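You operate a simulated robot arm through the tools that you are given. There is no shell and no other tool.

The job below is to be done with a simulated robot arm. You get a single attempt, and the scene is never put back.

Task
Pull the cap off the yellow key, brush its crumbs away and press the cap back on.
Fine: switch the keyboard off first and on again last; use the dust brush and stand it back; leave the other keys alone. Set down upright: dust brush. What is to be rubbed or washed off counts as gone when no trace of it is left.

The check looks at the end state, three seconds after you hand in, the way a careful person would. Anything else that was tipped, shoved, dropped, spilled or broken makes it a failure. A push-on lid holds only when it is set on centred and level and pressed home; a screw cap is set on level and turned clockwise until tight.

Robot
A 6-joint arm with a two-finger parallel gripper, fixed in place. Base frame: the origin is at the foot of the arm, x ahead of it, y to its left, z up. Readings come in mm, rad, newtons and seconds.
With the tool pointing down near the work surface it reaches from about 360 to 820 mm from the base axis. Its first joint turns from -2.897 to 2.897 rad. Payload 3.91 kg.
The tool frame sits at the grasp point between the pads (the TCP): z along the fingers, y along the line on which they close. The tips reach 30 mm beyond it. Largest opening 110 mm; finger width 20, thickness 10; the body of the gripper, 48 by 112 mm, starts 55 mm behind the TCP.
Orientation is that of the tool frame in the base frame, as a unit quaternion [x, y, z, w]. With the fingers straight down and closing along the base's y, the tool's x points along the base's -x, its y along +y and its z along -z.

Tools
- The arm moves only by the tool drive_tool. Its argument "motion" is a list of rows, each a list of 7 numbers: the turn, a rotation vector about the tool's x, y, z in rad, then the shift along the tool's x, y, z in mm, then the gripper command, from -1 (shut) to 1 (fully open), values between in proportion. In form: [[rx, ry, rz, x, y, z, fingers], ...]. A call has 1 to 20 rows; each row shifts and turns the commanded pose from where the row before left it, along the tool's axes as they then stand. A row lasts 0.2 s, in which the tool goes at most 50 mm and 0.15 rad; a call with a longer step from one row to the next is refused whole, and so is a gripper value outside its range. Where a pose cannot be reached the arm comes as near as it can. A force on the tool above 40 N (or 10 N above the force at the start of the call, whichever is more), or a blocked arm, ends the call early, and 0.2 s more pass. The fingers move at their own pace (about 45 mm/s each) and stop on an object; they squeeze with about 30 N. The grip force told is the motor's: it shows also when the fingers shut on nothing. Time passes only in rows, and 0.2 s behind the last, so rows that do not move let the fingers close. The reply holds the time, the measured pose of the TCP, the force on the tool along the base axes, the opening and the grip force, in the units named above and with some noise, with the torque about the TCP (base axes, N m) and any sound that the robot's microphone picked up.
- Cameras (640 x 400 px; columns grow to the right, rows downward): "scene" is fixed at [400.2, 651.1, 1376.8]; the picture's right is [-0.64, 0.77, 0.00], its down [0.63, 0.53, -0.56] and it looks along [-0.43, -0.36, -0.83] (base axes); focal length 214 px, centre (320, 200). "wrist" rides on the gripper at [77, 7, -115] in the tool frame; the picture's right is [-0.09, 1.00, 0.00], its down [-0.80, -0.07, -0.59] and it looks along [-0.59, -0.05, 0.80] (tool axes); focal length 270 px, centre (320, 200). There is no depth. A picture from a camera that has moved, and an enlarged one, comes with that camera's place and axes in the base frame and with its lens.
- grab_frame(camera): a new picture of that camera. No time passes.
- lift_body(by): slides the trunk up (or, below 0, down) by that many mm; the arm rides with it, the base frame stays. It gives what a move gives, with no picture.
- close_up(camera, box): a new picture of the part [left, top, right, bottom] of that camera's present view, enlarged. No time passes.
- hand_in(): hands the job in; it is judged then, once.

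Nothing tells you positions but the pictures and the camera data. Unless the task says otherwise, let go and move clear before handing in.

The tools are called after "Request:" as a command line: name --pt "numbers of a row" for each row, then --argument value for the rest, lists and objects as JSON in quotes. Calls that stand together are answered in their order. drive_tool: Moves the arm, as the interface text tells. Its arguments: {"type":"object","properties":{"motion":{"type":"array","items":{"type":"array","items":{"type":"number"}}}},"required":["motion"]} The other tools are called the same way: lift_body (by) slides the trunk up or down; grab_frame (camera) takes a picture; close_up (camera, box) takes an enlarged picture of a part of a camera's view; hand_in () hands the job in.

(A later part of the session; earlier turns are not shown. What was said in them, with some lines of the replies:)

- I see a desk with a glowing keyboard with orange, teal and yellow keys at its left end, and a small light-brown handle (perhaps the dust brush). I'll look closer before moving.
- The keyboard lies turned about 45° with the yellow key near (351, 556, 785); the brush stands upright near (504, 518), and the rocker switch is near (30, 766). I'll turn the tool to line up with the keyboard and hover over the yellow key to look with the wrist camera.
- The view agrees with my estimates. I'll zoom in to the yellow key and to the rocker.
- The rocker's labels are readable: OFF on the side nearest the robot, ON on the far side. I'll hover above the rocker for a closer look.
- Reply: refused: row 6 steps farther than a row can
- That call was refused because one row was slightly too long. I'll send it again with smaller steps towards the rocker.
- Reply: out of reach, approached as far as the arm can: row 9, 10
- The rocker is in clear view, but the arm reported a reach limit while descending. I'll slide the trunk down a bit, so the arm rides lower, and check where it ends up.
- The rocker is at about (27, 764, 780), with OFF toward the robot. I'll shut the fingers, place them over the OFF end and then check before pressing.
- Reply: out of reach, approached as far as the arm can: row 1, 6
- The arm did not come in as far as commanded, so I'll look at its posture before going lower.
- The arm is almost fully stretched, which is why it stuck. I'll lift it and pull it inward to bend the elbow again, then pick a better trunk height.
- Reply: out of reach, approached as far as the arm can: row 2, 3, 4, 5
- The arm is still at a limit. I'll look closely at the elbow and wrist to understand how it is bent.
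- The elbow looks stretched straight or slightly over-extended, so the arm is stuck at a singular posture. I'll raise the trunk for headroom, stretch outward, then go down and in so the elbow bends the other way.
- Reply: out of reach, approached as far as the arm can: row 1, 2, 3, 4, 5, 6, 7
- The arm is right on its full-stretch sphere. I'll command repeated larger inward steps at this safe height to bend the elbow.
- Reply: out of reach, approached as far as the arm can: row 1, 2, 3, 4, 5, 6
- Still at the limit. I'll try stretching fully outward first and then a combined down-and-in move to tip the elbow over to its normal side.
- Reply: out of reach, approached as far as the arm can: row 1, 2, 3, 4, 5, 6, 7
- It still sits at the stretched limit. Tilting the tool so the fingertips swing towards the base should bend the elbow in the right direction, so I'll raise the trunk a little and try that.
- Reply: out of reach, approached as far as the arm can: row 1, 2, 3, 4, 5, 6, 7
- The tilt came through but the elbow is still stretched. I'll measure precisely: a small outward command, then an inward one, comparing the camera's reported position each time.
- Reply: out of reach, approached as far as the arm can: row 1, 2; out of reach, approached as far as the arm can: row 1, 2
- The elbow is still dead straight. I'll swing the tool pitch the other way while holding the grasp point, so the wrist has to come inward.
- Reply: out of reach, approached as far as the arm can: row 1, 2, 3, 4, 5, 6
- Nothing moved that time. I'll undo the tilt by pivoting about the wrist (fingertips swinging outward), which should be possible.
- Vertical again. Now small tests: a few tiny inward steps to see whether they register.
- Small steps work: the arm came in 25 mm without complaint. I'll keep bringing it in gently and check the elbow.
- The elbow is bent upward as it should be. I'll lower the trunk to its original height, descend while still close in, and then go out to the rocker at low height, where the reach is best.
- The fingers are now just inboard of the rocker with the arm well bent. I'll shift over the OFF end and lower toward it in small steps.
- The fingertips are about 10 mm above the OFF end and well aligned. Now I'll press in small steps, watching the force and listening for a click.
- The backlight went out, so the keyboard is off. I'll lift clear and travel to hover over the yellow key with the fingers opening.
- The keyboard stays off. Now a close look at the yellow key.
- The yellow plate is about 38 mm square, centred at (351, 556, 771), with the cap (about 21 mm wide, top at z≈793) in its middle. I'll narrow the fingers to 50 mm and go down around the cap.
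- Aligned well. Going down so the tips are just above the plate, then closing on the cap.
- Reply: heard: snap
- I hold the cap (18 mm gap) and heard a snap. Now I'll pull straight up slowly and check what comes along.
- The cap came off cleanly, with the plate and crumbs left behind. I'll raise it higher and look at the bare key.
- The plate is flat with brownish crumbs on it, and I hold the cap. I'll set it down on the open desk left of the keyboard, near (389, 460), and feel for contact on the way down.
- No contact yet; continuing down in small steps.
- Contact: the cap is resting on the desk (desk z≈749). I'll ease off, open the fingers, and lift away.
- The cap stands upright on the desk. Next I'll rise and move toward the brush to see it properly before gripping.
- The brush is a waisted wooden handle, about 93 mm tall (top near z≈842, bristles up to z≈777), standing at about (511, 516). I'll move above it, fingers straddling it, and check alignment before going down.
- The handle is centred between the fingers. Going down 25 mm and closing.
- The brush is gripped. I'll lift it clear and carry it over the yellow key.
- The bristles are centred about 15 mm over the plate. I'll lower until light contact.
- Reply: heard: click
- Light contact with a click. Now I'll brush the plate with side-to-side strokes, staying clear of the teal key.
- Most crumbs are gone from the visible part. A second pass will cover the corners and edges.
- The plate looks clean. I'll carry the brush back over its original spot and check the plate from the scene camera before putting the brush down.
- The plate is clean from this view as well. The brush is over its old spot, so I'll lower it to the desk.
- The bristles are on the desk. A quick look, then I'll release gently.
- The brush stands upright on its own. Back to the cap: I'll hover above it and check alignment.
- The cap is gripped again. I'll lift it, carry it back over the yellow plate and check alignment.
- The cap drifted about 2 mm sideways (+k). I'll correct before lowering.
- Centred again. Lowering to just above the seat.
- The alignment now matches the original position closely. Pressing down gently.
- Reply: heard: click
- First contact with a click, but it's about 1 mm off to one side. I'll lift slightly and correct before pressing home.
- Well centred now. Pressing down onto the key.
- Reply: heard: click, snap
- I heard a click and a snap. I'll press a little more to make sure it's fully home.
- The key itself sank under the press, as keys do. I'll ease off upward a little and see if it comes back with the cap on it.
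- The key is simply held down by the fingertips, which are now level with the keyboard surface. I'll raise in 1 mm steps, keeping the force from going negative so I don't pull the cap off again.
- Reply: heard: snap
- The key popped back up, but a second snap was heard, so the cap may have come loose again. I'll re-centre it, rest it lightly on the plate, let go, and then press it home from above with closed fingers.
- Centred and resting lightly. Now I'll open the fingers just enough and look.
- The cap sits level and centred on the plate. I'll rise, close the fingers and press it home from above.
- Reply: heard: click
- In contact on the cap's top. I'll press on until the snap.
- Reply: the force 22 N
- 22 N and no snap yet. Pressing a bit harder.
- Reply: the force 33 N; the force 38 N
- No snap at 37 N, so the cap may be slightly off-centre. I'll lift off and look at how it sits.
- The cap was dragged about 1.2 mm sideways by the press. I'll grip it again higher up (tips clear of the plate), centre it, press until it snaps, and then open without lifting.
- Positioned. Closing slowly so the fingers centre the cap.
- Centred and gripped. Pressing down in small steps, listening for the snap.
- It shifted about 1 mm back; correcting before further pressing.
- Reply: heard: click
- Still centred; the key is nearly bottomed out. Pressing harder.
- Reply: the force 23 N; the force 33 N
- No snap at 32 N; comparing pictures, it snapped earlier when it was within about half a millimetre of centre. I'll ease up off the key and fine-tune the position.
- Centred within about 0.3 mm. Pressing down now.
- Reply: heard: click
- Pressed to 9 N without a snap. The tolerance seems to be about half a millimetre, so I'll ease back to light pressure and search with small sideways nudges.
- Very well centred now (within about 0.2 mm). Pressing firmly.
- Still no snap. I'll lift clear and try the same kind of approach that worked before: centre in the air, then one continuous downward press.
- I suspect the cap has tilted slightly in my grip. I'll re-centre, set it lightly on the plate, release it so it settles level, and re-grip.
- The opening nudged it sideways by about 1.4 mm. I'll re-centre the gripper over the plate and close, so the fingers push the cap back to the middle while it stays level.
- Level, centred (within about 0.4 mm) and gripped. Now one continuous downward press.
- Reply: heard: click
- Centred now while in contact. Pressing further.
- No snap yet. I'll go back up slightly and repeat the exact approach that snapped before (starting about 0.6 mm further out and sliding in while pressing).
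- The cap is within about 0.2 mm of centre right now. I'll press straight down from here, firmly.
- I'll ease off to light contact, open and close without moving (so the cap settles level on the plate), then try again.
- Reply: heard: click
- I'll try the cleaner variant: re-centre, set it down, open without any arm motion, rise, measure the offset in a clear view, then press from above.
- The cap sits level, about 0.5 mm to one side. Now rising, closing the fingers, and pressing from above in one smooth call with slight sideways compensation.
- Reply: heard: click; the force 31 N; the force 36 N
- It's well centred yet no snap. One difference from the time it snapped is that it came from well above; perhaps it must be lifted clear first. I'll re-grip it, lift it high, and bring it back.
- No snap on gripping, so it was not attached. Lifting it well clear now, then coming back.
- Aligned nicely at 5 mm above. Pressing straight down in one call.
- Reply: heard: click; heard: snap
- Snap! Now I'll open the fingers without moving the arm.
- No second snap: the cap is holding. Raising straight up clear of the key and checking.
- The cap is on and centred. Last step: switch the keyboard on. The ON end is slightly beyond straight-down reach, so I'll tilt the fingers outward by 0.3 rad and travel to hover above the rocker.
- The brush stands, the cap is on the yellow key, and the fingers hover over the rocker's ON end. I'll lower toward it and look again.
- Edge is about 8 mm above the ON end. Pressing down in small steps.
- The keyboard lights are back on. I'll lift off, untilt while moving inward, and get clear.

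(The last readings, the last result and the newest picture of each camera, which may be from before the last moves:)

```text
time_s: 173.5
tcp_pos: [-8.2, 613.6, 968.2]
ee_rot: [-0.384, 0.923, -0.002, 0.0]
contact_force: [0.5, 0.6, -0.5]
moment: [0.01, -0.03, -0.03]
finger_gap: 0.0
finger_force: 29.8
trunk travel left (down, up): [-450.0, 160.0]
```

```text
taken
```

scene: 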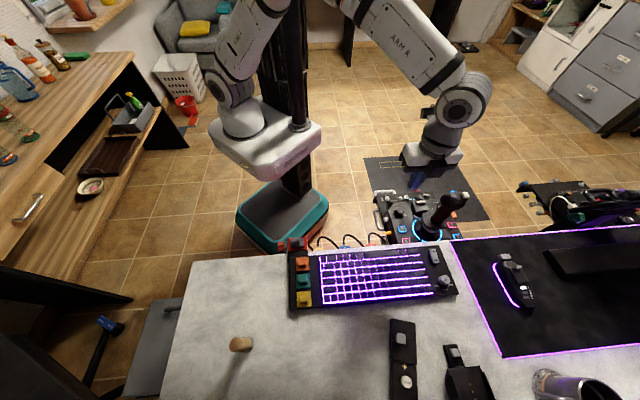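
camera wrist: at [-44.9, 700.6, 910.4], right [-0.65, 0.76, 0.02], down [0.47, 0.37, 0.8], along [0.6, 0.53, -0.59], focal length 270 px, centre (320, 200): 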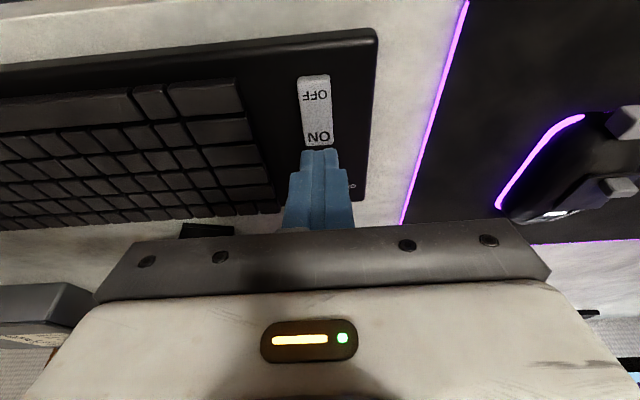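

The arm is clear and everything looks in place. I'll check the details: keys, rocker and brush.

Request:
close_up --camera "scene" --box '[285, 245, 335, 315]'

Request:
close_up --camera "scene" --box '[420, 240, 470, 300]'

Request:
close_up --camera "scene" --box '[210, 310, 290, 380]'

Request:
close_up --camera "scene" --box '[295, 283, 325, 312]'

```text
5.71 times, centred on (310, 280) of scene
camera zoom: at [400.2, 651.1, 1376.8], right [-0.64, 0.77, 0.0], down [0.63, 0.53, -0.56], along [-0.43, -0.36, -0.83], focal length 1226 px, centre (377, -257)
```

zoom: 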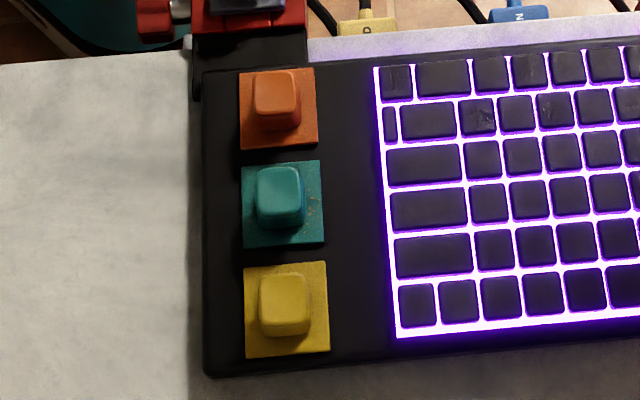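

```text
6.67 times, centred on (445, 270) of scene
camera zoom: at [400.2, 651.1, 1376.8], right [-0.64, 0.77, 0.0], down [0.63, 0.53, -0.56], along [-0.43, -0.36, -0.83], focal length 1430 px, centre (-513, -267)
```

zoom: 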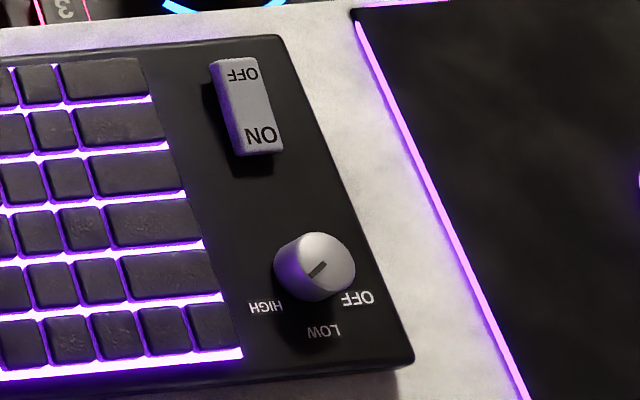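

```text
5.71 times, centred on (250, 345) of scene
camera zoom: at [400.2, 651.1, 1376.8], right [-0.64, 0.77, 0.0], down [0.63, 0.53, -0.56], along [-0.43, -0.36, -0.83], focal length 1226 px, centre (720, -629)
```

zoom: 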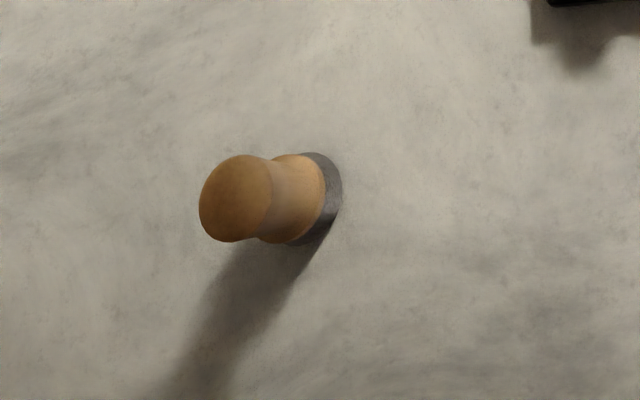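

```text
13.79 times, centred on (310, 298) of scene
camera zoom: at [400.2, 651.1, 1376.8], right [-0.64, 0.77, 0.0], down [0.63, 0.53, -0.56], along [-0.43, -0.36, -0.83], focal length 2958 px, centre (458, -1145)
```

zoom: 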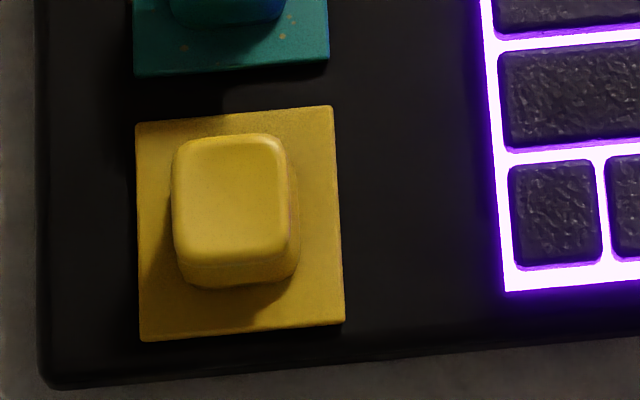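

The yellow cap is on, the plate is clean, the keyboard is on, the brush stands where it was, and the arm is clear with empty, closed fingers. Handing in.

Request:
hand_in

```text
The job is handed in.
```

The job is handed in. I pulled the cap off the yellow key, brushed the plate clean and pressed the cap back on.

- **Keyboard:** I switched it off first with the rocker and on again last. The backlight went out, then came back on.
- **Crumbs:** close-ups of the bare yellow plate showed no crumbs left.
- **Cap:** it took several tries to seat. The first snap came loose again when I lifted. The final one held: I heard it snap on, and no second snap came when I opened the fingers and moved away. In the last pictures it sits level and centred.
- **Brush:** it stands upright in its original spot.
- **Other keys:** I did not touch them. The teal key still has its own crumbs.

I did not tug the cap afterwards to test its hold, because gripping it had already popped it off once.
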